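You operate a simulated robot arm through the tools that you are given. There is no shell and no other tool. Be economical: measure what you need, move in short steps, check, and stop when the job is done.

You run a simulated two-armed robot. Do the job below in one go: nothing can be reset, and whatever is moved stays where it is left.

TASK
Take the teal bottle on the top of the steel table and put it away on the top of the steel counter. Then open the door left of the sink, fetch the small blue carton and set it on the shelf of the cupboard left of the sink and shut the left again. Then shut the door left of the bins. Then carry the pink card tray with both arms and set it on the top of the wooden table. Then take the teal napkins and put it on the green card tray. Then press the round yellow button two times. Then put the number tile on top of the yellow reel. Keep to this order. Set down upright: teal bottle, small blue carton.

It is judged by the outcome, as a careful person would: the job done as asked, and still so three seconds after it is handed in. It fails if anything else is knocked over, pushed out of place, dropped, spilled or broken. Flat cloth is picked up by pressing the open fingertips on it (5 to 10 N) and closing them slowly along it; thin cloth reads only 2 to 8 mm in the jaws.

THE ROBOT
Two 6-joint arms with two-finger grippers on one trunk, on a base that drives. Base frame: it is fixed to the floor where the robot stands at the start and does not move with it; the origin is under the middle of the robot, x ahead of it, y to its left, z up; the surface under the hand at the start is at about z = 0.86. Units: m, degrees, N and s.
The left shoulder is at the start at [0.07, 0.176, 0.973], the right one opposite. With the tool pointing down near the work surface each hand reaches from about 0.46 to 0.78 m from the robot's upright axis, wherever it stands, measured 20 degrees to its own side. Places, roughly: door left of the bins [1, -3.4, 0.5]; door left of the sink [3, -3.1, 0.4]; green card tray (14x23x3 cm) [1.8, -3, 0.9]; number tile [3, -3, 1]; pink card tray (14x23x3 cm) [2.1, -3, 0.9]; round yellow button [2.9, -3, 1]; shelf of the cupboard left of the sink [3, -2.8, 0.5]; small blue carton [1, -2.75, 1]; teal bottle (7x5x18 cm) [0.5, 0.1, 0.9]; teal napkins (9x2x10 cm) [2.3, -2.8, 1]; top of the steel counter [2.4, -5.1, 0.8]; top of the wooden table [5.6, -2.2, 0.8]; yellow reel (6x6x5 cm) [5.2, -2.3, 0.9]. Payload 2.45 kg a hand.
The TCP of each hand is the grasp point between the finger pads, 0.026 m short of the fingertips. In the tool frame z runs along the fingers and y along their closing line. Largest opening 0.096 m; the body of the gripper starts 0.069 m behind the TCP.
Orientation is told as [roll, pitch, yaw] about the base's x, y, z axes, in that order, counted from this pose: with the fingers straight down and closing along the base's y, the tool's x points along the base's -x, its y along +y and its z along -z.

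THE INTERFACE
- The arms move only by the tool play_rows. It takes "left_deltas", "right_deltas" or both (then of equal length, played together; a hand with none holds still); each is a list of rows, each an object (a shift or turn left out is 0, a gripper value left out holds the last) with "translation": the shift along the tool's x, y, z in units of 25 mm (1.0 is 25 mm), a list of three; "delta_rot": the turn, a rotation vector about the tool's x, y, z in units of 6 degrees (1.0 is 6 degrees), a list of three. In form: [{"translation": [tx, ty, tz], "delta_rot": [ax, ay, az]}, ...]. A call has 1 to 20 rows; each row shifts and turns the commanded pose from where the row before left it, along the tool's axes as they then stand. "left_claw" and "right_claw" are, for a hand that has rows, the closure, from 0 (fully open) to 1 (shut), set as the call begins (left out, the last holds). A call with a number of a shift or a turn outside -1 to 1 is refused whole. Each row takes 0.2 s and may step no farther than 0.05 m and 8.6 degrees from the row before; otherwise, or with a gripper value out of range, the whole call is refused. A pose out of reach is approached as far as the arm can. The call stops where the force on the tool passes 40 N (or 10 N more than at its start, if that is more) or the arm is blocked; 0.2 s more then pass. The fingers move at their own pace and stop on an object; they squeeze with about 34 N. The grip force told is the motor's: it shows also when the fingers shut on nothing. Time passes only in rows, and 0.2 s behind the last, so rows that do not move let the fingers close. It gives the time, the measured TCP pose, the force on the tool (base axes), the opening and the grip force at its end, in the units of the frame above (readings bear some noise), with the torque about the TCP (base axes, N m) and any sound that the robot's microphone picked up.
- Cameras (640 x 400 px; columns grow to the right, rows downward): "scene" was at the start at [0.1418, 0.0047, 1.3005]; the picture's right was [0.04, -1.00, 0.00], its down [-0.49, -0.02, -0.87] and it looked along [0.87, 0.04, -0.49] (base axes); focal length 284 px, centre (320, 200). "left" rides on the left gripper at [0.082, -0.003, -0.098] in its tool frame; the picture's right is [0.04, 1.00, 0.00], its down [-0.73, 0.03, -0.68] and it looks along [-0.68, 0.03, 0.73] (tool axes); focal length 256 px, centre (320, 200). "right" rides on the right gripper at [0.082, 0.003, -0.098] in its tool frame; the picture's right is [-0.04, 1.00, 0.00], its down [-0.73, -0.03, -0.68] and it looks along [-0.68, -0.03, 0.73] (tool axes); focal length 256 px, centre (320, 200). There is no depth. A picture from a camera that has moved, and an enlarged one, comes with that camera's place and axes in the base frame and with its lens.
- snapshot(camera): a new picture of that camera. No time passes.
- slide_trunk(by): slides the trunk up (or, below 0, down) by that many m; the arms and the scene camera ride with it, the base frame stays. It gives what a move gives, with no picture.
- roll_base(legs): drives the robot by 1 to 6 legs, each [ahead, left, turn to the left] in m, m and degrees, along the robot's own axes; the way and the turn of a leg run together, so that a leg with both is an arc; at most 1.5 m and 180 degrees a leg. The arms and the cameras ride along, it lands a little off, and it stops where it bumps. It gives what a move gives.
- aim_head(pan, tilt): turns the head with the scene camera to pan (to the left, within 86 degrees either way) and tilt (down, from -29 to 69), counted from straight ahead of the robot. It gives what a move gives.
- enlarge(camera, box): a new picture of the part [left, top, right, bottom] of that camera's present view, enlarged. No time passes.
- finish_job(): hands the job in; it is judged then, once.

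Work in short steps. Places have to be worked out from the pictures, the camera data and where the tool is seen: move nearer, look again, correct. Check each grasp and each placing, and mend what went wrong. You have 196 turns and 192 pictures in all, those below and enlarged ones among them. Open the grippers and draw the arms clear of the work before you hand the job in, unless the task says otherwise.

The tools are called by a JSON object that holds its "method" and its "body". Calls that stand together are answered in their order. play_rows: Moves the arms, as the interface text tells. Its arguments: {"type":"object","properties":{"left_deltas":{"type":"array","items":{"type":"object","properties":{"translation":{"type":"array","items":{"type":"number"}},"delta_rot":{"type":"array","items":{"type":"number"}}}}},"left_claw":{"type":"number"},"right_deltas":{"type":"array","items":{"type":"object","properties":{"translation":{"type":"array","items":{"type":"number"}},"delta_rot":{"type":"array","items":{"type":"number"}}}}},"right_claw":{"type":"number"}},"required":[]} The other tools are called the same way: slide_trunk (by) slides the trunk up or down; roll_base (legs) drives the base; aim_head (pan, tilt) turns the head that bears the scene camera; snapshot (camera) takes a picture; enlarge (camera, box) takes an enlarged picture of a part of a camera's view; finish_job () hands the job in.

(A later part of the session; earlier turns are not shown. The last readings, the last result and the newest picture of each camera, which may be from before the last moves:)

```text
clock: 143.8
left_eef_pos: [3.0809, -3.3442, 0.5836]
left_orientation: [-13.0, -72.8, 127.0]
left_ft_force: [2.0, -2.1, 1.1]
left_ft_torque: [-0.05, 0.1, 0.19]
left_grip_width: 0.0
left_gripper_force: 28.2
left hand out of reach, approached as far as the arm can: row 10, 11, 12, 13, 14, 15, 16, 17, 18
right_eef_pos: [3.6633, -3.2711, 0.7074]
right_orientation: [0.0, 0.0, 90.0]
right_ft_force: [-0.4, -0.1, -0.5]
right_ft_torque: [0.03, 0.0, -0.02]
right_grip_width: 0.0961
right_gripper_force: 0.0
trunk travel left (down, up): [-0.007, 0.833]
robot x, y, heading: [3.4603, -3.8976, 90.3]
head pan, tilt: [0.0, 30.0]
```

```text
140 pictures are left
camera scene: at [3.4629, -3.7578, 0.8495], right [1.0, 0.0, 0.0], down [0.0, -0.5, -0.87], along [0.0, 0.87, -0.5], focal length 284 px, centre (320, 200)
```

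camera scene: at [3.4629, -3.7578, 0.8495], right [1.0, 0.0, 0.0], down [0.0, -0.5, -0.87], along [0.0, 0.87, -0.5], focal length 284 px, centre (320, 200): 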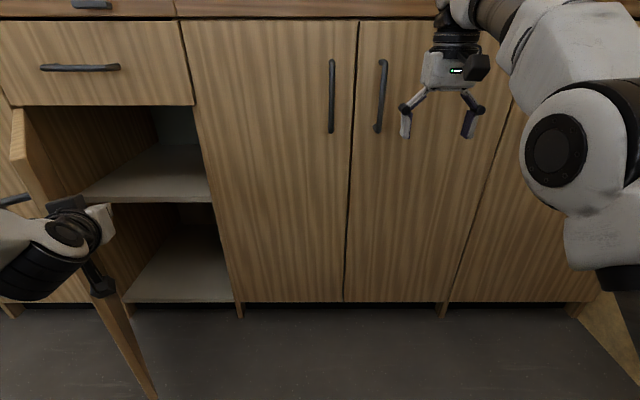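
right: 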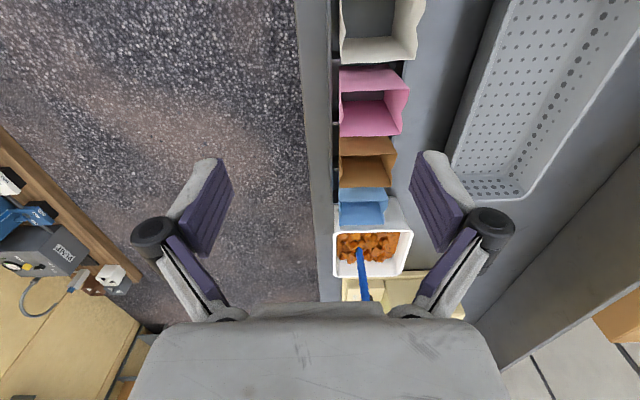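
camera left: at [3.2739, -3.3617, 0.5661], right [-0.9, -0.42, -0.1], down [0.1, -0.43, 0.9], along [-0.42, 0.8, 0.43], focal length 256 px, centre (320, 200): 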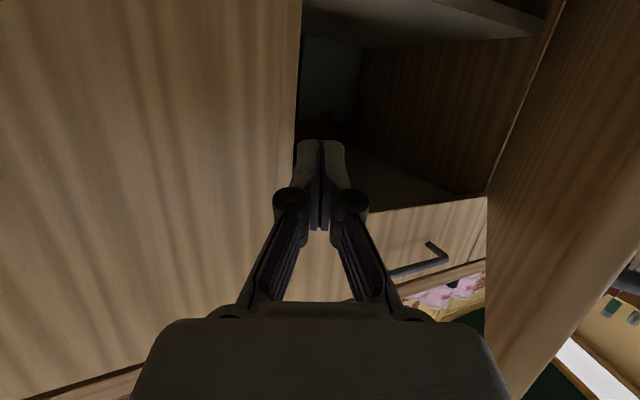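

The door swings easily and is now about 70° open. I'll strafe the base left a little to push it to about 90°.

{"method": "roll_base", "body": {"legs": [[0, 0.13, 0]]}}

{"method": "snapshot", "body": {"camera": "scene"}}

```text
clock: 144.5
left_eef_pos: [3.0769, -3.347, 0.5834]
left_orientation: [-12.2, -72.6, 126.0]
left_ft_force: [9.2, -10.2, 10.1]
left_ft_torque: [-0.16, 0.49, 0.8]
left_grip_width: 0.0
left_gripper_force: 28.4
right_eef_pos: [3.6619, -3.2736, 0.7074]
right_orientation: [0.1, 0.1, 90.0]
right_ft_force: [-0.4, 0.0, -0.4]
right_ft_torque: [0.0, -0.01, -0.03]
right_grip_width: 0.0958
right_gripper_force: 0.1
trunk travel left (down, up): [-0.007, 0.833]
robot x, y, heading: [3.4575, -3.8968, 89.9]
head pan, tilt: [0.0, 30.0]
stopped in leg 1: the force on the tool passed its limit at 69 N (the readings are from after the stop); the commanded pose is now the measured one
```

```text
139 pictures are left
camera scene: at [3.4588, -3.7593, 0.8496], right [1.0, 0.0, 0.0], down [0.0, -0.5, -0.87], along [0.0, 0.87, -0.5], focal length 284 px, centre (320, 200)
```

scene: 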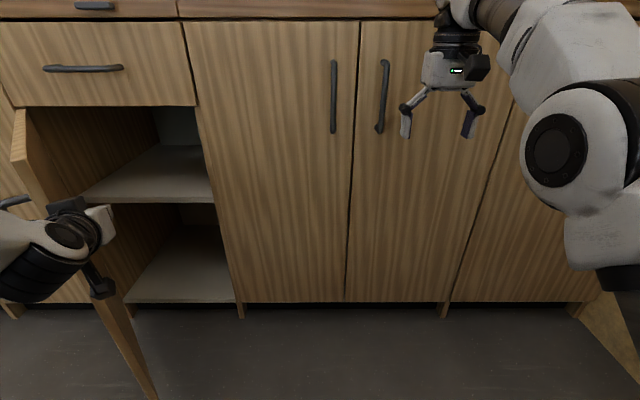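

I'll retract the hand from the door, shift the base left, then push again gently with the arm.

{"method": "play_rows", "body": {"left_deltas": [{"translation": [0, -1, 0]}, {"translation": [0, -1, 0]}, {"translation": [0, -1, 0]}, {"translation": [0, -1, 0]}, {"translation": [0, -1, 0]}, {"translation": [0, -1, 0]}, {}]}}

{"method": "roll_base", "body": {"legs": [[0, 0.13, 0]]}}

{"method": "play_rows", "body": {"left_deltas": [{"translation": [0, 0.5, 0]}, {"translation": [0, 0.5, -0.1]}, {"translation": [0, 0.4, -0.1]}, {"translation": [0, 0.4, -0.1]}, {"translation": [0, 0.4, -0.1]}, {"translation": [0, 0.4, -0.1]}, {"translation": [0, 0.4, -0.1]}, {"translation": [0, 0.4, -0.1]}, {"translation": [0, 0.4, -0.1]}, {"translation": [0, 0.4, -0.1]}, {"translation": [0, 0.4, -0.1]}, {"translation": [0, 0.4, -0.1]}, {"translation": [0, 0.4, -0.1]}, {"translation": [0, 0.4, -0.1]}, {"translation": [0, 0.4, -0.1]}]}}

{"method": "snapshot", "body": {"camera": "scene"}}

```text
clock: 146.1
left_eef_pos: [3.2123, -3.2853, 0.5883]
left_orientation: [-12.5, -72.5, 126.2]
left_ft_force: [-0.1, 0.1, -0.3]
left_ft_torque: [0.0, 0.01, 0.02]
left_grip_width: 0.0002
left_gripper_force: 29.1
right_eef_pos: [3.6593, -3.2714, 0.7081]
right_orientation: [0.0, 0.0, 89.9]
right_ft_force: [0.1, 0.3, -0.7]
right_ft_torque: [0.01, 0.0, -0.01]
right_grip_width: 0.096
right_gripper_force: 0.0
trunk travel left (down, up): [-0.007, 0.833]
robot x, y, heading: [3.4592, -3.9027, 89.9]
head pan, tilt: [0.0, 30.0]
```

```text
clock: 147.4
left_eef_pos: [3.0827, -3.2857, 0.5884]
left_orientation: [-12.4, -72.4, 126.4]
left_ft_force: [0.4, 0.2, 0.4]
left_ft_torque: [0.02, 0.01, 0.03]
left_grip_width: 0.0
left_gripper_force: 28.0
right_eef_pos: [3.5301, -3.2712, 0.7081]
right_orientation: [-0.1, 0.1, 90.2]
right_ft_force: [0.0, 0.1, 0.4]
right_ft_torque: [0.04, -0.03, 0.01]
right_grip_width: 0.0957
right_gripper_force: 0.0
trunk travel left (down, up): [-0.007, 0.833]
robot x, y, heading: [3.3295, -3.901, 90.0]
head pan, tilt: [0.0, 30.0]
```

```text
clock: 150.6
left_eef_pos: [2.958, -3.3641, 0.5707]
left_orientation: [-12.4, -72.5, 126.2]
left_ft_force: [0.5, -0.5, 0.6]
left_ft_torque: [0.02, 0.02, -0.01]
left_grip_width: 0.0
left_gripper_force: 28.9
left hand out of reach, approached as far as the arm can: row 11, 12, 13, 14, 15
right_eef_pos: [3.5303, -3.2712, 0.7081]
right_orientation: [-0.1, 0.2, 90.2]
right_ft_force: [-0.2, 0.1, -0.1]
right_ft_torque: [0.03, 0.02, 0.03]
right_grip_width: 0.096
right_gripper_force: 0.1
trunk travel left (down, up): [-0.007, 0.833]
robot x, y, heading: [3.3306, -3.8991, 90.1]
head pan, tilt: [0.0, 30.0]
```

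```text
138 pictures are left
camera scene: at [3.3294, -3.758, 0.8494], right [1.0, 0.0, 0.0], down [0.0, -0.5, -0.87], along [0.0, 0.87, -0.5], focal length 284 px, centre (320, 200)
```

scene: 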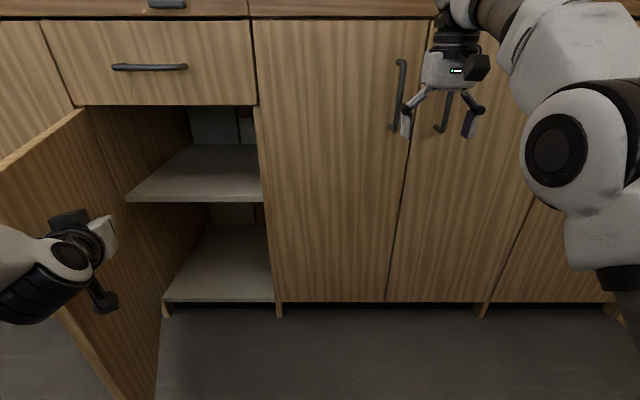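

The door is now about 90° open and the upper shelf is at z≈0.46, y -3.1 to -2.63. I'll withdraw the left hand, back off, raise the trunk and go west for the carton.

{"method": "play_rows", "body": {"left_deltas": [{"translation": [0, -1, 0]}, {"translation": [0, -1, 0]}, {"translation": [0, -1, 0]}, {"translation": [0, -1, 0]}, {"translation": [0, -1, 0]}, {"translation": [0, -1, 0]}, {}], "left_claw": 0}}

{"method": "roll_base", "body": {"legs": [[-0.2, 0, 0]]}}

{"method": "slide_trunk", "body": {"by": 0.5}}

{"method": "roll_base", "body": {"legs": [[0, 1.2, 0], [0, 0.85, 0]]}}

{"method": "snapshot", "body": {"camera": "scene"}}

```text
clock: 152.2
left_eef_pos: [3.0811, -3.3012, 0.5809]
left_orientation: [-19.7, -70.8, 133.9]
left_ft_force: [-0.8, 0.0, 0.1]
left_ft_torque: [-0.01, -0.01, -0.06]
left_grip_width: 0.0961
left_gripper_force: 0.1
left hand out of reach, approached as far as the arm can: row 6
right_eef_pos: [3.5305, -3.2721, 0.7057]
right_orientation: [-0.1, 0.1, 90.3]
right_ft_force: [0.2, 0.7, 0.0]
right_ft_torque: [-0.01, -0.02, 0.01]
right_grip_width: 0.0959
right_gripper_force: 0.1
trunk travel left (down, up): [-0.007, 0.833]
robot x, y, heading: [3.3259, -3.8978, 90.4]
head pan, tilt: [0.0, 30.0]
```

```text
clock: 153.8
left_eef_pos: [3.0802, -3.5018, 0.5797]
left_orientation: [-19.0, -70.7, 133.2]
left_ft_force: [0.2, 0.2, 0.6]
left_ft_torque: [0.03, 0.0, -0.01]
left_grip_width: 0.0959
left_gripper_force: 0.1
right_eef_pos: [3.5296, -3.469, 0.7061]
right_orientation: [0.0, -0.1, 90.3]
right_ft_force: [0.2, -0.3, -0.5]
right_ft_torque: [0.01, -0.01, 0.0]
right_grip_width: 0.0958
right_gripper_force: 0.0
trunk travel left (down, up): [-0.007, 0.833]
robot x, y, heading: [3.3303, -4.0982, 90.3]
head pan, tilt: [0.0, 30.0]
```

```text
refused: 0.5 is not a number from -0.4 to 0.4
```

```text
clock: 156.6
left_eef_pos: [2.6895, -3.498, 0.5808]
left_orientation: [-15.1, -70.4, 127.6]
left_ft_force: [14.2, -7.9, 1.9]
left_ft_torque: [0.01, 0.12, -0.76]
left_grip_width: 0.096
left_gripper_force: 0.5
right_eef_pos: [3.133, -3.4725, 0.7061]
right_orientation: [-0.1, 0.0, 89.8]
right_ft_force: [0.0, 1.6, 0.0]
right_ft_torque: [0.02, 0.01, -0.02]
right_grip_width: 0.096
right_gripper_force: 0.1
trunk travel left (down, up): [-0.007, 0.833]
robot x, y, heading: [2.9317, -4.1025, 89.7]
head pan, tilt: [0.0, 30.0]
stopped in leg 1: the force on the tool passed its limit at 226 N (the readings are from after the stop); the commanded pose is now the measured one
```

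```text
137 pictures are left
camera scene: at [2.9301, -3.9575, 0.8495], right [1.0, -0.01, 0.0], down [0.0, -0.5, -0.87], along [0.0, 0.87, -0.5], focal length 284 px, centre (320, 200)
```

scene: 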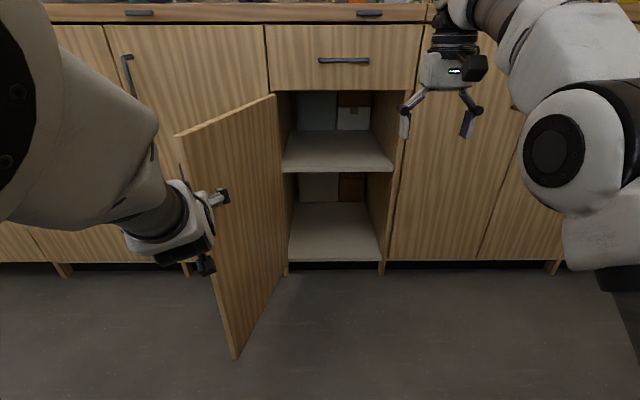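

My mistake: the trunk rise was refused and the hand bumped the door, swinging it to about 110°; it looks intact. I'll ease off right and back, then raise the trunk in allowed steps.

{"method": "roll_base", "body": {"legs": [[0, -0.06, 0], [-0.13, 0, 0]]}}

{"method": "slide_trunk", "body": {"by": 0.4}}

{"method": "snapshot", "body": {"camera": "scene"}}

```text
clock: 158.5
left_eef_pos: [2.7513, -3.6229, 0.579]
left_orientation: [-15.4, -70.3, 127.4]
left_ft_force: [-0.1, -0.3, -0.9]
left_ft_torque: [-0.03, -0.02, -0.01]
left_grip_width: 0.0963
left_gripper_force: 0.1
right_eef_pos: [3.1952, -3.6014, 0.7063]
right_orientation: [-0.1, 0.1, 89.4]
right_ft_force: [-1.1, -0.2, 0.0]
right_ft_torque: [-0.04, 0.02, -0.02]
right_grip_width: 0.0961
right_gripper_force: 0.1
trunk travel left (down, up): [-0.007, 0.833]
robot x, y, heading: [2.9896, -4.2258, 89.4]
head pan, tilt: [0.0, 30.0]
```

```text
clock: 162.3
left_eef_pos: [2.7508, -3.6232, 0.9794]
left_orientation: [-15.4, -70.3, 127.4]
left_ft_force: [0.7, -0.2, -0.1]
left_ft_torque: [0.03, -0.01, 0.0]
left_grip_width: 0.0961
left_gripper_force: 0.1
right_eef_pos: [3.1952, -3.6017, 1.1063]
right_orientation: [-0.2, 0.1, 89.5]
right_ft_force: [-0.5, -0.1, 0.8]
right_ft_torque: [0.0, -0.01, -0.01]
right_grip_width: 0.0962
right_gripper_force: 0.0
trunk travel left (down, up): [-0.407, 0.433]
robot x, y, heading: [2.9822, -4.2253, 89.3]
head pan, tilt: [0.0, 30.0]
```

```text
136 pictures are left
camera scene: at [2.9889, -4.0854, 1.2493], right [1.0, -0.01, 0.0], down [-0.01, -0.5, -0.87], along [0.01, 0.87, -0.5], focal length 284 px, centre (320, 200)
```

scene: 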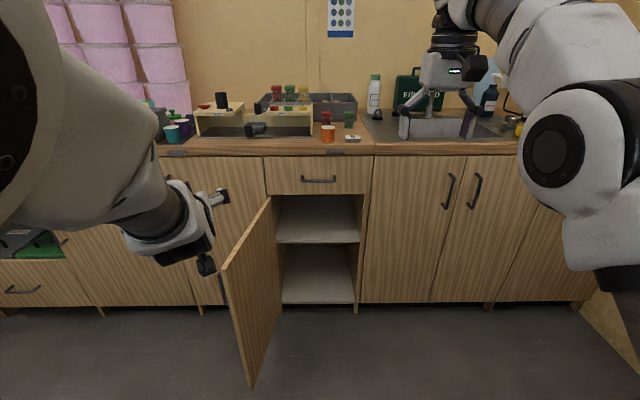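

The door stands open and clear. Next I'll travel west along the aisle to the carton area and look.

{"method": "roll_base", "body": {"legs": [[0, 0.8, 0.7], [0, 0.75, 0]]}}

{"method": "aim_head", "body": {"pan": 22, "tilt": 22}}

{"method": "snapshot", "body": {"camera": "scene"}}

```text
clock: 170.3
left_eef_pos: [1.1844, -3.6008, 0.9791]
left_orientation: [-15.4, -70.4, 127.7]
left_ft_force: [-0.1, -0.5, -0.3]
left_ft_torque: [0.01, 0.01, 0.0]
left_grip_width: 0.096
left_gripper_force: 0.2
right_eef_pos: [1.6278, -3.5795, 1.1071]
right_orientation: [-0.2, 0.0, 89.5]
right_ft_force: [-0.3, 0.7, 0.7]
right_ft_torque: [-0.01, -0.04, 0.01]
right_grip_width: 0.0959
right_gripper_force: 0.0
trunk travel left (down, up): [-0.407, 0.433]
robot x, y, heading: [1.4186, -4.2033, 89.2]
head pan, tilt: [0.0, 30.0]
```

```text
clock: 171.2
left_eef_pos: [1.1842, -3.6009, 0.9785]
left_orientation: [-15.5, -70.3, 127.5]
left_ft_force: [0.2, -0.5, 0.5]
left_ft_torque: [0.0, 0.02, -0.01]
left_grip_width: 0.0961
left_gripper_force: 0.0
right_eef_pos: [1.6276, -3.5786, 1.1066]
right_orientation: [-0.2, 0.2, 89.4]
right_ft_force: [-0.2, 0.4, 0.7]
right_ft_torque: [-0.03, 0.02, -0.03]
right_grip_width: 0.0961
right_gripper_force: 0.1
trunk travel left (down, up): [-0.407, 0.433]
robot x, y, heading: [1.4221, -4.2061, 89.3]
head pan, tilt: [22.0, 22.0]
```

```text
135 pictures are left
camera scene: at [1.3879, -4.0672, 1.2621], right [0.93, 0.36, 0.0], down [0.14, -0.35, -0.93], along [-0.34, 0.86, -0.38], focal length 284 px, centre (320, 200)
```

scene: 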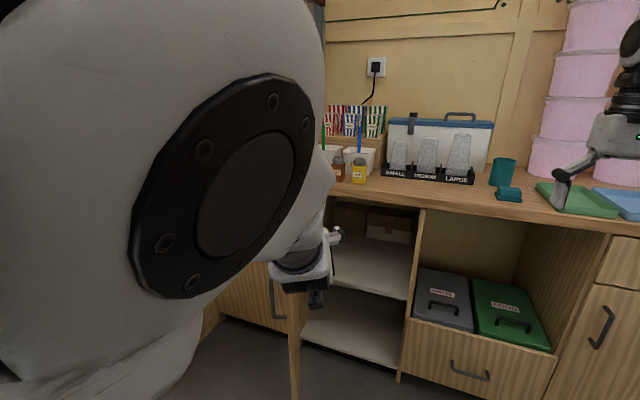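

The left arm blocks the view, so I'll bring the left hand back to pointing down.

{"method": "play_rows", "body": {"left_deltas": [{"delta_rot": [0.93, 0.12, 0.31]}, {"delta_rot": [0.93, 0.12, 0.31]}, {"delta_rot": [0.93, 0.12, 0.31]}, {"delta_rot": [0.93, 0.12, 0.31]}, {"delta_rot": [0.93, 0.12, 0.31]}, {"delta_rot": [0.93, 0.12, 0.31]}, {"delta_rot": [0, 1, 0]}, {"delta_rot": [0, 1, 0]}, {"delta_rot": [0, 1, 0]}, {"delta_rot": [0, 1, 0]}, {"delta_rot": [0, 1, 0]}, {"delta_rot": [0, 1, 0]}, {"delta_rot": [0, 1, 0]}, {"delta_rot": [0, 1, 0]}, {"delta_rot": [0, 1, 0]}, {"delta_rot": [0, 1, 0]}, {"delta_rot": [0, 1, 0]}, {"delta_rot": [0, 0.8, 0]}, {}]}}

{"method": "snapshot", "body": {"camera": "scene"}}

```text
clock: 175.2
left_eef_pos: [1.2735, -3.62, 0.959]
left_orientation: [-7.0, -4.0, 76.9]
left_ft_force: [-0.5, -1.0, -1.0]
left_ft_torque: [-0.01, 0.01, 0.01]
left_grip_width: 0.0963
left_gripper_force: 0.0
left hand out of reach, approached as far as the arm can: row 10, 14, 15, 16, 17, 18
right_eef_pos: [1.6276, -3.5802, 1.1073]
right_orientation: [-0.2, 0.1, 89.4]
right_ft_force: [-0.6, -0.6, -0.2]
right_ft_torque: [-0.05, -0.02, 0.01]
right_grip_width: 0.0961
right_gripper_force: 0.0
trunk travel left (down, up): [-0.407, 0.433]
robot x, y, heading: [1.4204, -4.2079, 89.5]
head pan, tilt: [22.0, 22.0]
```

```text
134 pictures are left
camera scene: at [1.3875, -4.0674, 1.2622], right [0.93, 0.36, 0.0], down [0.14, -0.35, -0.93], along [-0.34, 0.86, -0.37], focal length 284 px, centre (320, 200)
```

scene: 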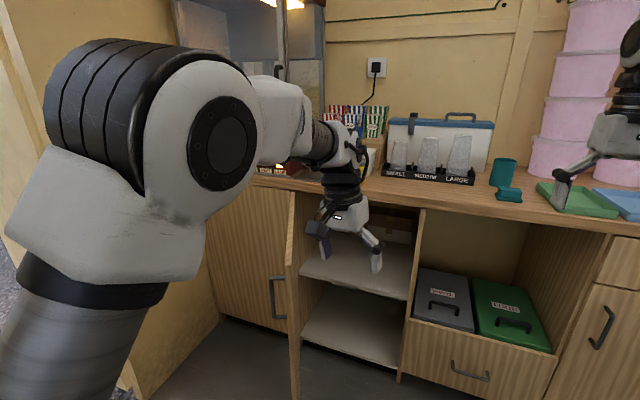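

I need to see the carton itself, so I'll check with the left wrist camera and a closer head view.

{"method": "snapshot", "body": {"camera": "left"}}

{"method": "roll_base", "body": {"legs": [[0.2, -0.1, 0.5]]}}

{"method": "aim_head", "body": {"pan": 35, "tilt": 15}}

{"method": "snapshot", "body": {"camera": "scene"}}

```text
133 pictures are left
camera left: at [1.2465, -3.703, 1.0501], right [-0.97, 0.19, -0.12], down [0.05, 0.69, 0.72], along [0.23, 0.69, -0.68], focal length 256 px, centre (320, 200)
```

left: 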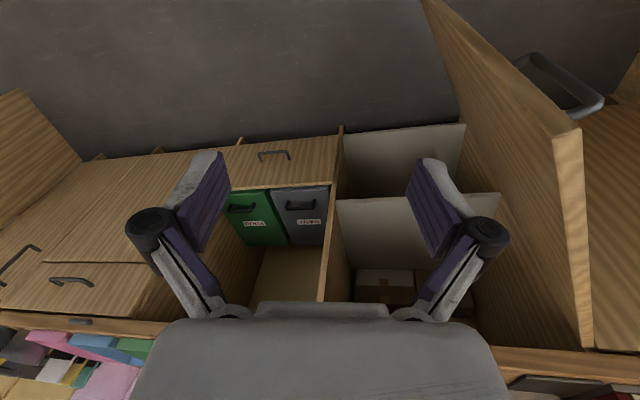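

```text
clock: 176.9
left_eef_pos: [1.3687, -3.4178, 0.9585]
left_orientation: [-6.9, -4.1, 77.4]
left_ft_force: [0.3, 0.3, 0.6]
left_ft_torque: [-0.02, 0.0, 0.0]
left_grip_width: 0.0961
left_gripper_force: 0.0
right_eef_pos: [1.7227, -3.3735, 1.1066]
right_orientation: [-0.2, 0.1, 90.2]
right_ft_force: [0.4, -0.8, -0.2]
right_ft_torque: [-0.04, -0.01, 0.02]
right_grip_width: 0.0962
right_gripper_force: 0.2
trunk travel left (down, up): [-0.407, 0.433]
robot x, y, heading: [1.5213, -3.9994, 89.9]
head pan, tilt: [22.0, 22.0]
```

```text
clock: 177.6
left_eef_pos: [1.3692, -3.4167, 0.9576]
left_orientation: [-6.9, -4.0, 77.6]
left_ft_force: [0.2, -0.5, -0.3]
left_ft_torque: [-0.04, 0.01, -0.01]
left_grip_width: 0.0958
left_gripper_force: 0.0
right_eef_pos: [1.7227, -3.3735, 1.1065]
right_orientation: [-0.1, 0.1, 90.1]
right_ft_force: [1.0, 0.0, -0.9]
right_ft_torque: [-0.04, 0.02, 0.01]
right_grip_width: 0.096
right_gripper_force: 0.1
trunk travel left (down, up): [-0.407, 0.433]
robot x, y, heading: [1.5233, -4.0007, 90.0]
head pan, tilt: [35.0, 15.0]
```

```text
132 pictures are left
camera scene: at [1.4692, -3.8735, 1.2735], right [0.82, 0.57, 0.0], down [0.15, -0.21, -0.97], along [-0.55, 0.79, -0.26], focal length 284 px, centre (320, 200)
```

scene: 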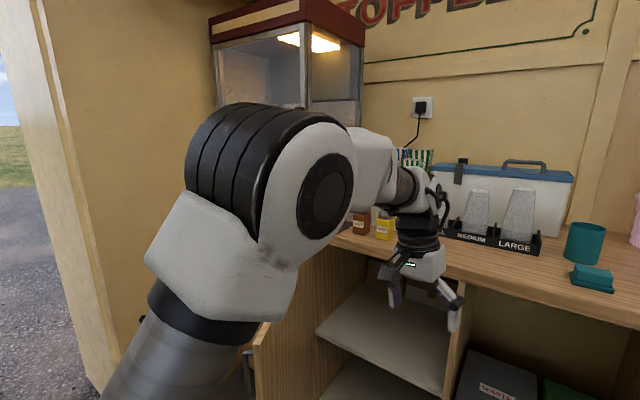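

The striped popcorn cartons near [1.03, -2.75, 1.1] probably include the small blue one. I'll shift so they are straight ahead and look.

{"method": "roll_base", "body": {"legs": [[-0.15, 0.35, 0]]}}

{"method": "aim_head", "body": {"pan": 0, "tilt": 15}}

{"method": "snapshot", "body": {"camera": "scene"}}

{"method": "enlarge", "body": {"camera": "scene", "box": [220, 100, 380, 200]}}

```text
clock: 180.0
left_eef_pos: [1.0181, -3.5658, 0.9585]
left_orientation: [-6.9, -4.0, 77.6]
left_ft_force: [-0.5, 0.9, 0.3]
left_ft_torque: [0.0, 0.01, 0.05]
left_grip_width: 0.0959
left_gripper_force: 0.0
right_eef_pos: [1.3708, -3.5215, 1.1069]
right_orientation: [-0.2, 0.1, 90.2]
right_ft_force: [0.3, 0.0, -0.2]
right_ft_torque: [0.01, -0.05, 0.01]
right_grip_width: 0.0962
right_gripper_force: 0.0
trunk travel left (down, up): [-0.407, 0.433]
robot x, y, heading: [1.1695, -4.1479, 89.9]
head pan, tilt: [35.0, 15.0]
```

```text
clock: 181.1
left_eef_pos: [1.0185, -3.5657, 0.9581]
left_orientation: [-6.9, -4.0, 77.6]
left_ft_force: [-0.2, -0.2, 0.4]
left_ft_torque: [-0.02, -0.01, 0.0]
left_grip_width: 0.0961
left_gripper_force: 0.0
right_eef_pos: [1.3715, -3.5208, 1.1066]
right_orientation: [-0.2, 0.1, 90.2]
right_ft_force: [0.1, 0.4, 1.4]
right_ft_torque: [0.01, -0.01, 0.02]
right_grip_width: 0.096
right_gripper_force: 0.0
trunk travel left (down, up): [-0.407, 0.433]
robot x, y, heading: [1.1746, -4.1513, 89.8]
head pan, tilt: [0.0, 15.0]
```

```text
131 pictures are left
camera scene: at [1.1731, -4.0045, 1.2736], right [1.0, 0.0, 0.0], down [0.0, -0.26, -0.97], along [0.0, 0.97, -0.26], focal length 284 px, centre (320, 200)
```

scene: 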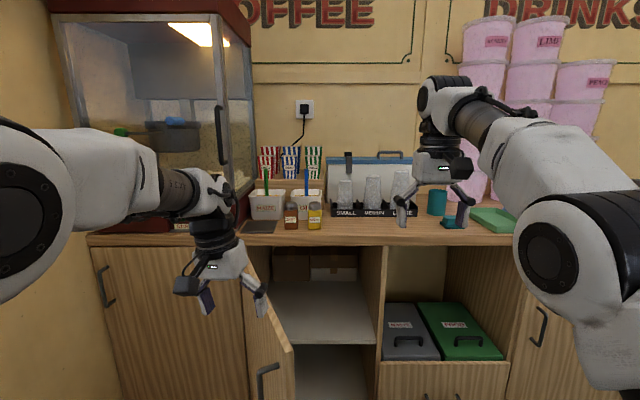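

```text
4.00 times, centred on (300, 150) of scene
camera zoom: at [1.1731, -4.0045, 1.2736], right [1.0, 0.0, 0.0], down [0.0, -0.26, -0.97], along [0.0, 0.97, -0.26], focal length 1134 px, centre (400, 400)
```

zoom: 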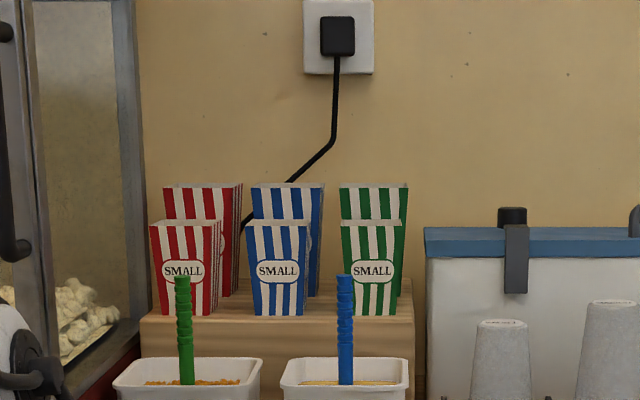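

The target is the front blue "SMALL" carton at about [1.04, -2.75], base z≈1.04 and top ≈1.14, standing between the red and green ones on a step. I'll shift right of the open bin-side door, raise the trunk and approach.

{"method": "roll_base", "body": {"legs": [[0, -0.28, 0]]}}

{"method": "slide_trunk", "body": {"by": 0.3}}

{"method": "roll_base", "body": {"legs": [[0.5, 0, 0]]}}

{"method": "aim_head", "body": {"pan": 15, "tilt": 28}}

{"method": "snapshot", "body": {"camera": "scene"}}

```text
clock: 183.0
left_eef_pos: [1.3037, -3.5654, 0.9586]
left_orientation: [-6.9, -4.0, 77.4]
left_ft_force: [0.7, 0.2, 0.5]
left_ft_torque: [-0.05, 0.02, -0.02]
left_grip_width: 0.0959
left_gripper_force: 0.1
right_eef_pos: [1.6594, -3.5213, 1.1063]
right_orientation: [-0.1, 0.1, 89.9]
right_ft_force: [0.5, -0.4, -0.9]
right_ft_torque: [-0.02, 0.05, -0.02]
right_grip_width: 0.0959
right_gripper_force: 0.0
trunk travel left (down, up): [-0.407, 0.433]
robot x, y, heading: [1.4567, -4.1524, 89.6]
head pan, tilt: [0.0, 15.0]
```

```text
clock: 186.0
left_eef_pos: [1.3032, -3.5652, 1.2577]
left_orientation: [-6.9, -4.0, 77.4]
left_ft_force: [0.5, 0.9, 0.0]
left_ft_torque: [-0.02, -0.01, -0.01]
left_grip_width: 0.0959
left_gripper_force: 0.1
right_eef_pos: [1.6571, -3.5222, 1.4058]
right_orientation: [-0.2, 0.1, 90.0]
right_ft_force: [0.0, -0.1, 0.0]
right_ft_torque: [-0.03, -0.02, -0.04]
right_grip_width: 0.0959
right_gripper_force: 0.1
trunk travel left (down, up): [-0.707, 0.133]
robot x, y, heading: [1.4574, -4.1488, 89.8]
head pan, tilt: [0.0, 15.0]
```

```text
clock: 189.0
left_eef_pos: [1.3034, -3.056, 1.2589]
left_orientation: [-6.9, -4.0, 77.5]
left_ft_force: [0.4, -0.1, -0.3]
left_ft_torque: [0.0, -0.02, -0.03]
left_grip_width: 0.0962
left_gripper_force: 0.1
right_eef_pos: [1.6575, -3.0117, 1.407]
right_orientation: [-0.2, -0.1, 90.1]
right_ft_force: [0.8, -0.3, 0.1]
right_ft_torque: [0.01, 0.01, -0.03]
right_grip_width: 0.096
right_gripper_force: 0.1
trunk travel left (down, up): [-0.707, 0.133]
robot x, y, heading: [1.4557, -3.6384, 90.0]
head pan, tilt: [0.0, 15.0]
```

```text
clock: 189.8
left_eef_pos: [1.3033, -3.0554, 1.2587]
left_orientation: [-6.8, -4.0, 77.5]
left_ft_force: [-0.4, 0.5, -0.5]
left_ft_torque: [-0.03, 0.02, -0.01]
left_grip_width: 0.0959
left_gripper_force: 0.0
right_eef_pos: [1.6568, -3.0117, 1.4057]
right_orientation: [-0.3, 0.1, 90.1]
right_ft_force: [-0.3, 0.1, 0.1]
right_ft_torque: [-0.03, 0.02, -0.01]
right_grip_width: 0.0958
right_gripper_force: 0.0
trunk travel left (down, up): [-0.707, 0.133]
robot x, y, heading: [1.4578, -3.6397, 90.1]
head pan, tilt: [15.0, 28.0]
```

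```text
129 pictures are left
camera scene: at [1.434, -3.4993, 1.5525], right [0.97, 0.26, 0.0], down [0.12, -0.45, -0.88], along [-0.23, 0.85, -0.47], focal length 284 px, centre (320, 200)
```

scene: 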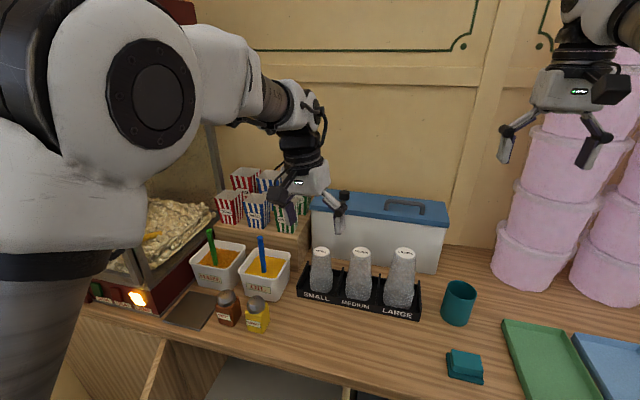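

The carton centre is at about [1.04, -2.78], z 1.04–1.14. I'll square up the hand's yaw and roll and tilt it about 50° forward.

{"method": "play_rows", "body": {"left_deltas": [{"delta_rot": [-0.57, 0, -1]}, {"delta_rot": [-0.57, 0, -1]}, {"delta_rot": [0, -1, 0]}, {"delta_rot": [0, -1, 0]}, {"delta_rot": [0, -1, 0]}, {"delta_rot": [0, -1, 0]}, {"delta_rot": [0, -1, 0]}, {"delta_rot": [0, -1, 0]}, {"delta_rot": [0, -1, 0]}, {"delta_rot": [0, -1, 0]}, {}]}}

{"method": "snapshot", "body": {"camera": "left"}}

```text
clock: 192.2
left_eef_pos: [1.3136, -3.0634, 1.2487]
left_orientation: [-7.5, -50.9, 89.0]
left_ft_force: [0.3, -0.6, 1.1]
left_ft_torque: [0.0, 0.0, 0.01]
left_grip_width: 0.0961
left_gripper_force: 0.0
left hand out of reach, approached as far as the arm can: row 1, 2
right_eef_pos: [1.6582, -3.0124, 1.4056]
right_orientation: [-0.1, 0.0, 90.2]
right_ft_force: [-0.3, -0.4, 0.2]
right_ft_torque: [-0.02, -0.02, 0.0]
right_grip_width: 0.0961
right_gripper_force: 0.1
trunk travel left (down, up): [-0.707, 0.133]
robot x, y, heading: [1.459, -3.6386, 90.2]
head pan, tilt: [15.0, 28.0]
```

```text
128 pictures are left
camera left: at [1.3032, -3.1902, 1.2469], right [-0.99, 0.1, -0.11], down [-0.12, -0.05, 0.99], along [0.09, 0.99, 0.06], focal length 256 px, centre (320, 200)
```

left: 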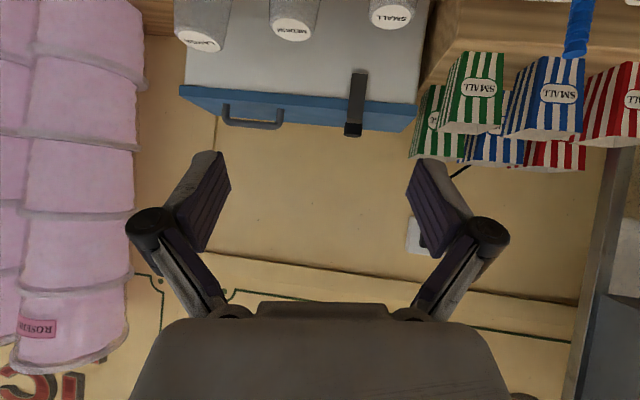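

I'll move to a pre-grasp pose above and in front of the carton, partly closing the fingers (~82 mm) for clearance.

{"method": "play_rows", "body": {"left_deltas": [{"translation": [-0.27, 0.97, 0.48]}, {"translation": [-0.27, 0.97, 0.48]}, {"translation": [-0.27, 0.97, 0.48]}, {"translation": [-0.27, 0.97, 0.48]}, {"translation": [-0.27, 0.97, 0.48]}, {"translation": [-0.27, 0.97, 0.48]}, {"translation": [-0.27, 0.97, 0.48]}, {"translation": [-0.27, 0.97, 0.48]}, {"translation": [-0.27, 0.97, 0.48]}, {"translation": [-0.27, 0.97, 0.48]}, {"translation": [-0.27, 0.97, 0.48], "delta_rot": [-0.4, 0.06, 0.47]}, {"translation": [-0.27, 0.97, 0.48], "delta_rot": [-0.4, 0.06, 0.47]}, {}], "left_claw": 0.15}}

{"method": "snapshot", "body": {"camera": "left"}}

{"method": "snapshot", "body": {"camera": "scene"}}

```text
clock: 195.0
left_eef_pos: [1.0484, -2.8648, 1.2101]
left_orientation: [5.1, -50.9, 79.1]
left_ft_force: [0.1, -0.7, 0.4]
left_ft_torque: [-0.02, 0.01, 0.03]
left_grip_width: 0.0814
left_gripper_force: 0.0
right_eef_pos: [1.6575, -3.0122, 1.4068]
right_orientation: [-0.2, 0.1, 90.2]
right_ft_force: [1.1, -0.7, -0.4]
right_ft_torque: [-0.01, 0.03, 0.01]
right_grip_width: 0.096
right_gripper_force: 0.0
trunk travel left (down, up): [-0.707, 0.133]
robot x, y, heading: [1.4542, -3.6358, 90.0]
head pan, tilt: [15.0, 28.0]
```

```text
127 pictures are left
camera left: at [1.0381, -2.9922, 1.2079], right [-1.0, 0.1, 0.02], down [0.02, -0.07, 1.0], along [0.1, 0.99, 0.07], focal length 256 px, centre (320, 200)
```

left: 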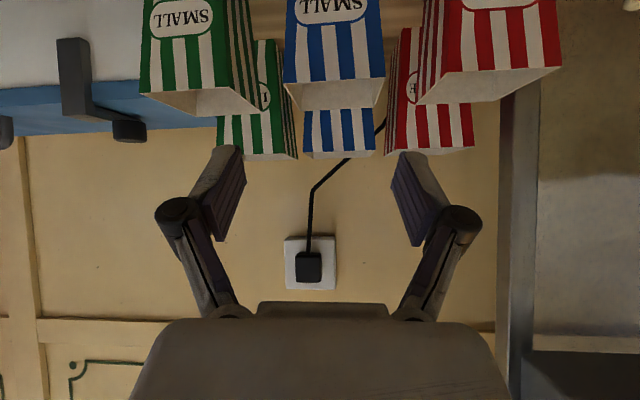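

```text
126 pictures are left
camera scene: at [1.434, -3.5004, 1.5526], right [0.97, 0.26, 0.0], down [0.12, -0.45, -0.88], along [-0.23, 0.85, -0.47], focal length 284 px, centre (320, 200)
```

scene: 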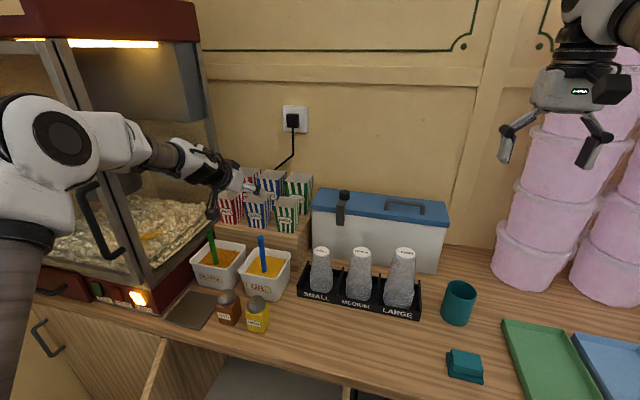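

The front carton's rim centre is at about [1.043, -2.80, 1.145], and the back row is larger, so the front blue one is the SMALL. I'll square the yaw, align, and advance along the fingers.

{"method": "play_rows", "body": {"left_deltas": [{"translation": [0.5, 0.2, 0], "delta_rot": [-0.74, 0.02, -0.6]}, {"translation": [0.5, 0.2, 0]}, {"translation": [0, 0, 0.6]}, {"translation": [0, 0, 0.6]}, {"translation": [0, 0, 0.6]}, {}]}}

{"method": "snapshot", "body": {"camera": "left"}}

{"method": "enlarge", "body": {"camera": "scene", "box": [180, 130, 340, 230]}}

```text
clock: 196.4
left_eef_pos: [1.0385, -2.8444, 1.148]
left_orientation: [5.1, -51.1, 84.8]
left_ft_force: [0.9, 0.0, 0.4]
left_ft_torque: [0.02, 0.0, 0.01]
left_grip_width: 0.0816
left_gripper_force: 0.1
left hand out of reach, approached as far as the arm can: row 1
right_eef_pos: [1.6576, -3.0115, 1.4064]
right_orientation: [-0.2, 0.1, 90.1]
right_ft_force: [0.4, -0.7, -0.4]
right_ft_torque: [0.03, -0.01, 0.03]
right_grip_width: 0.0956
right_gripper_force: 0.0
trunk travel left (down, up): [-0.707, 0.133]
robot x, y, heading: [1.4542, -3.643, 90.0]
head pan, tilt: [15.0, 28.0]
```

```text
125 pictures are left
camera left: at [1.0402, -2.9711, 1.1454], right [-1.0, 0.0, 0.02], down [0.02, -0.07, 1.0], along [0.0, 1.0, 0.07], focal length 256 px, centre (320, 200)
```

left: 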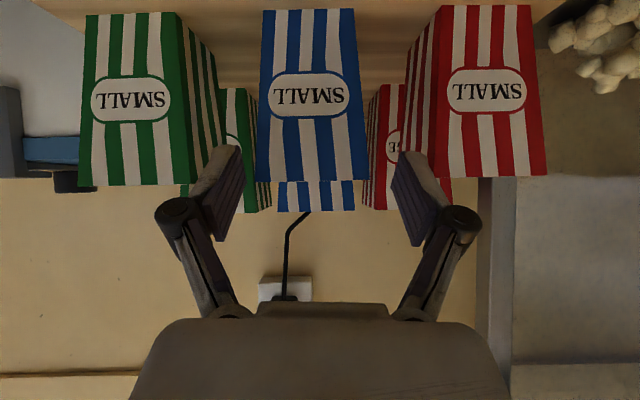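

```text
4.00 times, centred on (260, 180) of scene
camera zoom: at [1.4341, -3.5005, 1.5526], right [0.97, 0.26, 0.0], down [0.12, -0.45, -0.88], along [-0.23, 0.85, -0.47], focal length 1134 px, centre (560, 280)
```

zoom: 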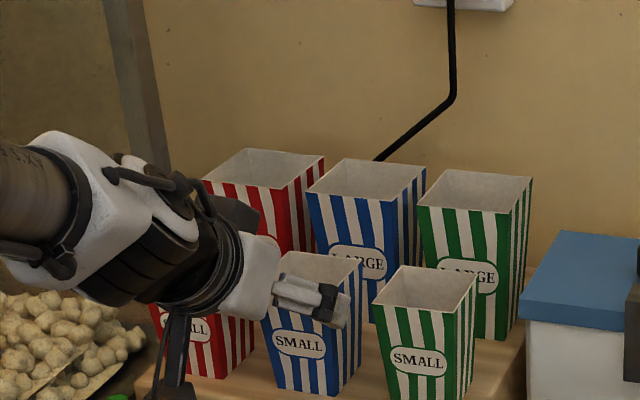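

The front blue carton is the SMALL one, with about 2 cm clearance each side of the fingers. Advance to grasp and close gently.

{"method": "play_rows", "body": {"left_deltas": [{"translation": [-0.12, 0, 0.7]}, {"translation": [-0.12, 0, 0.7]}, {"translation": [0, 0, 0.7]}, {}]}}

{"method": "play_rows", "body": {"left_deltas": [{}, {}], "left_claw": 0.3}}

{"method": "snapshot", "body": {"camera": "left"}}

```text
clock: 197.4
left_eef_pos: [1.0366, -2.7987, 1.1207]
left_orientation: [5.1, -51.1, 84.8]
left_ft_force: [-1.0, -0.1, -0.1]
left_ft_torque: [0.02, 0.02, 0.01]
left_grip_width: 0.0815
left_gripper_force: 0.1
right_eef_pos: [1.6572, -3.0115, 1.4059]
right_orientation: [-0.3, 0.1, 90.1]
right_ft_force: [-0.3, 1.0, -0.6]
right_ft_torque: [0.01, -0.02, -0.01]
right_grip_width: 0.0959
right_gripper_force: 0.0
trunk travel left (down, up): [-0.707, 0.133]
robot x, y, heading: [1.4545, -3.6404, 90.1]
head pan, tilt: [15.0, 28.0]
```

```text
clock: 198.0
left_eef_pos: [1.0359, -2.7983, 1.1211]
left_orientation: [5.1, -51.1, 84.7]
left_ft_force: [1.2, 0.3, 1.0]
left_ft_torque: [0.03, 0.02, 0.01]
left_grip_width: 0.0674
left_gripper_force: 0.1
right_eef_pos: [1.6568, -3.0118, 1.407]
right_orientation: [-0.2, 0.2, 90.1]
right_ft_force: [1.3, -0.3, 0.2]
right_ft_torque: [-0.03, 0.03, 0.01]
right_grip_width: 0.096
right_gripper_force: 0.1
trunk travel left (down, up): [-0.707, 0.133]
robot x, y, heading: [1.4561, -3.6402, 89.8]
head pan, tilt: [15.0, 28.0]
```

```text
123 pictures are left
camera left: at [1.0385, -2.9253, 1.1194], right [-1.0, 0.0, 0.02], down [0.02, -0.07, 1.0], along [0.0, 1.0, 0.07], focal length 256 px, centre (320, 200)
```

left: 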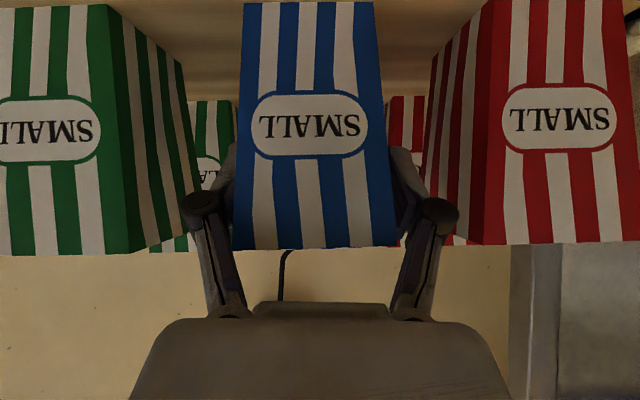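

Fingers are on both sides of the carton at 67 mm, with no contact yet. Now close gradually and watch the grip.

{"method": "play_rows", "body": {"left_deltas": [{}, {}], "left_claw": 0.4}}

{"method": "snapshot", "body": {"camera": "left"}}

```text
clock: 198.6
left_eef_pos: [1.0367, -2.7974, 1.1222]
left_orientation: [5.1, -51.1, 84.8]
left_ft_force: [0.7, -0.2, -0.1]
left_ft_torque: [0.01, -0.02, 0.01]
left_grip_width: 0.06
left_gripper_force: 33.5
right_eef_pos: [1.6581, -3.0113, 1.4071]
right_orientation: [-0.2, 0.1, 90.1]
right_ft_force: [1.0, 0.6, -1.0]
right_ft_torque: [0.01, 0.02, 0.04]
right_grip_width: 0.0958
right_gripper_force: 0.0
trunk travel left (down, up): [-0.707, 0.133]
robot x, y, heading: [1.4561, -3.6365, 89.9]
head pan, tilt: [15.0, 28.0]
```

```text
122 pictures are left
camera left: at [1.0385, -2.9253, 1.1195], right [-1.0, 0.0, 0.02], down [0.02, -0.07, 1.0], along [0.0, 1.0, 0.07], focal length 256 px, centre (320, 200)
```

left: 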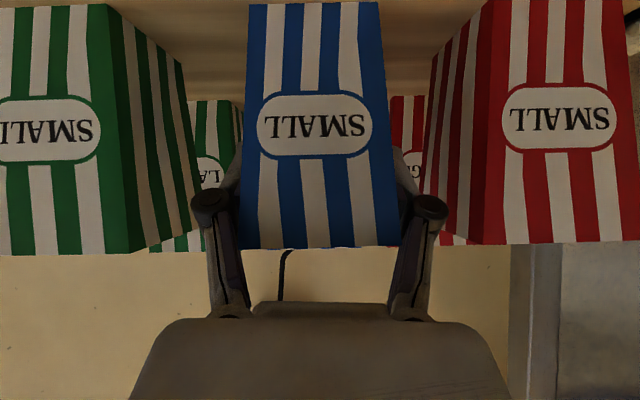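

Gripped at 60 mm. Lift straight up 15 cm, then pull back toward the aisle.

{"method": "play_rows", "body": {"left_deltas": [{"translation": [-0.39, 0, -0.31]}, {"translation": [-0.78, 0, -0.63]}, {"translation": [-0.78, 0, -0.63]}, {"translation": [-0.78, 0, -0.63]}, {"translation": [-0.78, 0, -0.63]}, {"translation": [-0.78, 0, -0.63]}, {}], "left_claw": 0.5}}

{"method": "snapshot", "body": {"camera": "scene"}}

```text
clock: 200.2
left_eef_pos: [1.0333, -2.8039, 1.2118]
left_orientation: [3.6, -52.6, 84.6]
left_ft_force: [-0.1, -0.4, 0.0]
left_ft_torque: [-0.02, 0.01, 0.04]
left_grip_width: 0.06
left_gripper_force: 34.0
left hand out of reach, approached as far as the arm can: row 3, 4, 5, 6
right_eef_pos: [1.6564, -3.0118, 1.4072]
right_orientation: [-0.2, 0.1, 90.1]
right_ft_force: [-0.2, 0.5, -0.1]
right_ft_torque: [0.01, 0.02, 0.02]
right_grip_width: 0.096
right_gripper_force: 0.2
trunk travel left (down, up): [-0.707, 0.133]
robot x, y, heading: [1.4568, -3.6386, 90.2]
head pan, tilt: [15.0, 28.0]
```

```text
121 pictures are left
camera scene: at [1.4338, -3.4997, 1.5525], right [0.97, 0.26, 0.0], down [0.12, -0.45, -0.88], along [-0.23, 0.85, -0.47], focal length 284 px, centre (320, 200)
```

scene: 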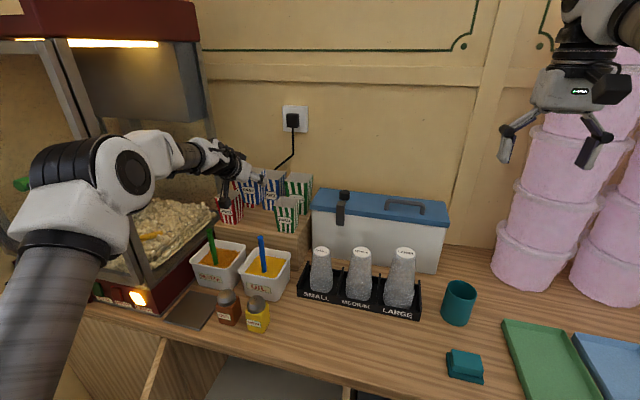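

The arm reached its upper limit, so I'll raise the trunk 10 cm and then drive back.

{"method": "slide_trunk", "body": {"by": 0.1}}

{"method": "roll_base", "body": {"legs": [[-0.3, 0, 0]]}}

{"method": "snapshot", "body": {"camera": "scene"}}

{"method": "snapshot", "body": {"camera": "left"}}

```text
clock: 201.5
left_eef_pos: [1.0333, -2.803, 1.3114]
left_orientation: [3.6, -52.6, 84.6]
left_ft_force: [0.9, 0.4, 0.3]
left_ft_torque: [0.01, -0.01, 0.02]
left_grip_width: 0.0601
left_gripper_force: 34.3
right_eef_pos: [1.657, -3.0107, 1.5056]
right_orientation: [-0.1, 0.0, 90.0]
right_ft_force: [0.3, 0.0, 0.2]
right_ft_torque: [-0.02, 0.0, 0.03]
right_grip_width: 0.096
right_gripper_force: 0.1
trunk travel left (down, up): [-0.807, 0.033]
robot x, y, heading: [1.4554, -3.6335, 90.3]
head pan, tilt: [15.0, 28.0]
```

```text
clock: 203.6
left_eef_pos: [1.0351, -3.1084, 1.3084]
left_orientation: [3.4, -52.6, 84.7]
left_ft_force: [-0.6, 1.1, -0.8]
left_ft_torque: [-0.03, 0.05, -0.02]
left_grip_width: 0.0596
left_gripper_force: 34.5
right_eef_pos: [1.6582, -3.3161, 1.5059]
right_orientation: [-0.1, 0.1, 90.0]
right_ft_force: [0.2, -1.3, -0.8]
right_ft_torque: [-0.05, 0.02, -0.01]
right_grip_width: 0.0957
right_gripper_force: 0.2
trunk travel left (down, up): [-0.807, 0.033]
robot x, y, heading: [1.4554, -3.9456, 90.0]
head pan, tilt: [15.0, 28.0]
```

```text
120 pictures are left
camera scene: at [1.4336, -3.8037, 1.6522], right [0.97, 0.26, 0.0], down [0.12, -0.46, -0.88], along [-0.23, 0.85, -0.47], focal length 284 px, centre (320, 200)
```

scene: 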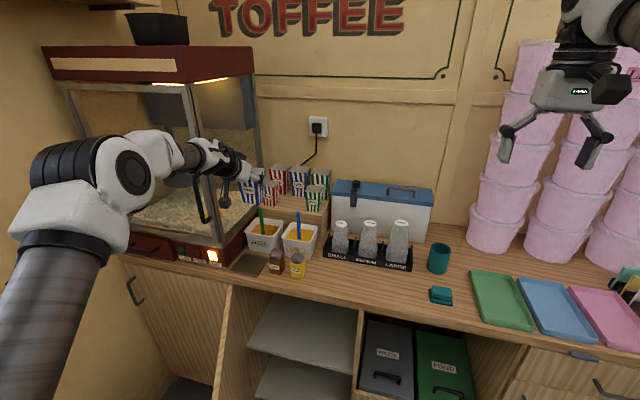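

```text
119 pictures are left
camera left: at [1.0336, -3.2349, 1.304], right [-1.0, 0.02, 0.0], down [0.0, -0.09, 1.0], along [0.02, 1.0, 0.09], focal length 256 px, centre (320, 200)
```

left: 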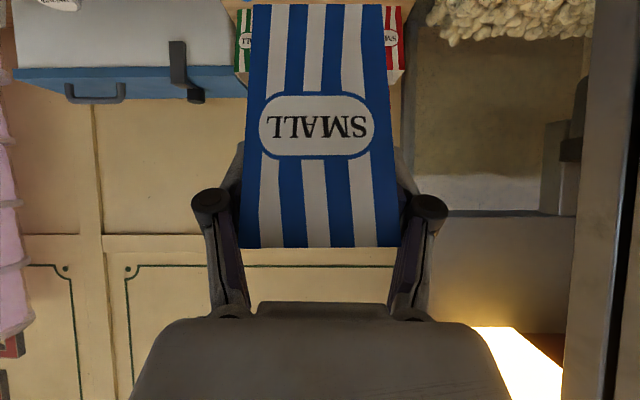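

The carton hangs upright. I'll move to the sink cupboard: back up, then strafe right in two legs.

{"method": "roll_base", "body": {"legs": [[-0.23, 0, 0], [0, -1.2, 0], [0, -0.75, 0]]}}

{"method": "aim_head", "body": {"pan": 15, "tilt": 40}}

{"method": "snapshot", "body": {"camera": "scene"}}

```text
clock: 214.5
left_eef_pos: [2.9168, -3.3259, 1.3113]
left_orientation: [3.4, -52.7, 86.8]
left_ft_force: [-0.4, -0.4, -0.1]
left_ft_torque: [0.02, -0.01, -0.02]
left_grip_width: 0.0596
left_gripper_force: 34.1
right_eef_pos: [3.5479, -3.5089, 1.5069]
right_orientation: [-0.1, 0.0, 92.3]
right_ft_force: [0.5, 0.2, 0.2]
right_ft_torque: [0.03, 0.01, 0.02]
right_grip_width: 0.096
right_gripper_force: 0.0
trunk travel left (down, up): [-0.807, 0.033]
robot x, y, heading: [3.3741, -4.1452, 92.0]
head pan, tilt: [15.0, 28.0]
```

```text
clock: 215.3
left_eef_pos: [2.917, -3.3254, 1.3112]
left_orientation: [3.5, -52.6, 86.8]
left_ft_force: [1.2, 0.0, -0.4]
left_ft_torque: [0.0, 0.02, -0.01]
left_grip_width: 0.0597
left_gripper_force: 34.3
right_eef_pos: [3.549, -3.5093, 1.5072]
right_orientation: [-0.2, 0.2, 92.2]
right_ft_force: [0.3, -0.7, 0.4]
right_ft_torque: [-0.01, 0.01, 0.05]
right_grip_width: 0.0957
right_gripper_force: 0.1
trunk travel left (down, up): [-0.807, 0.033]
robot x, y, heading: [3.3708, -4.1451, 92.3]
head pan, tilt: [15.0, 40.0]
```

```text
118 pictures are left
camera scene: at [3.3457, -4.0113, 1.634], right [0.96, 0.29, 0.0], down [0.19, -0.61, -0.77], along [-0.23, 0.73, -0.64], focal length 284 px, centre (320, 200)
```

scene: 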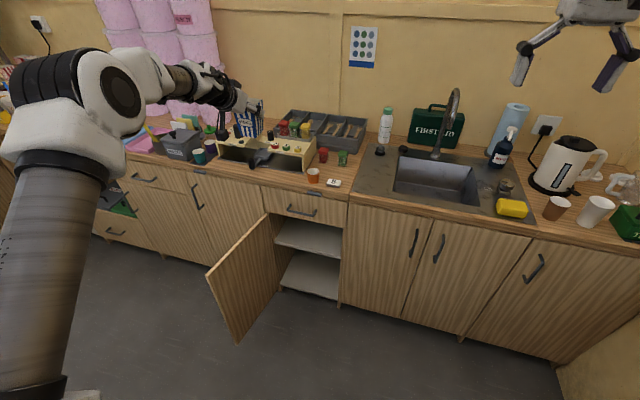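

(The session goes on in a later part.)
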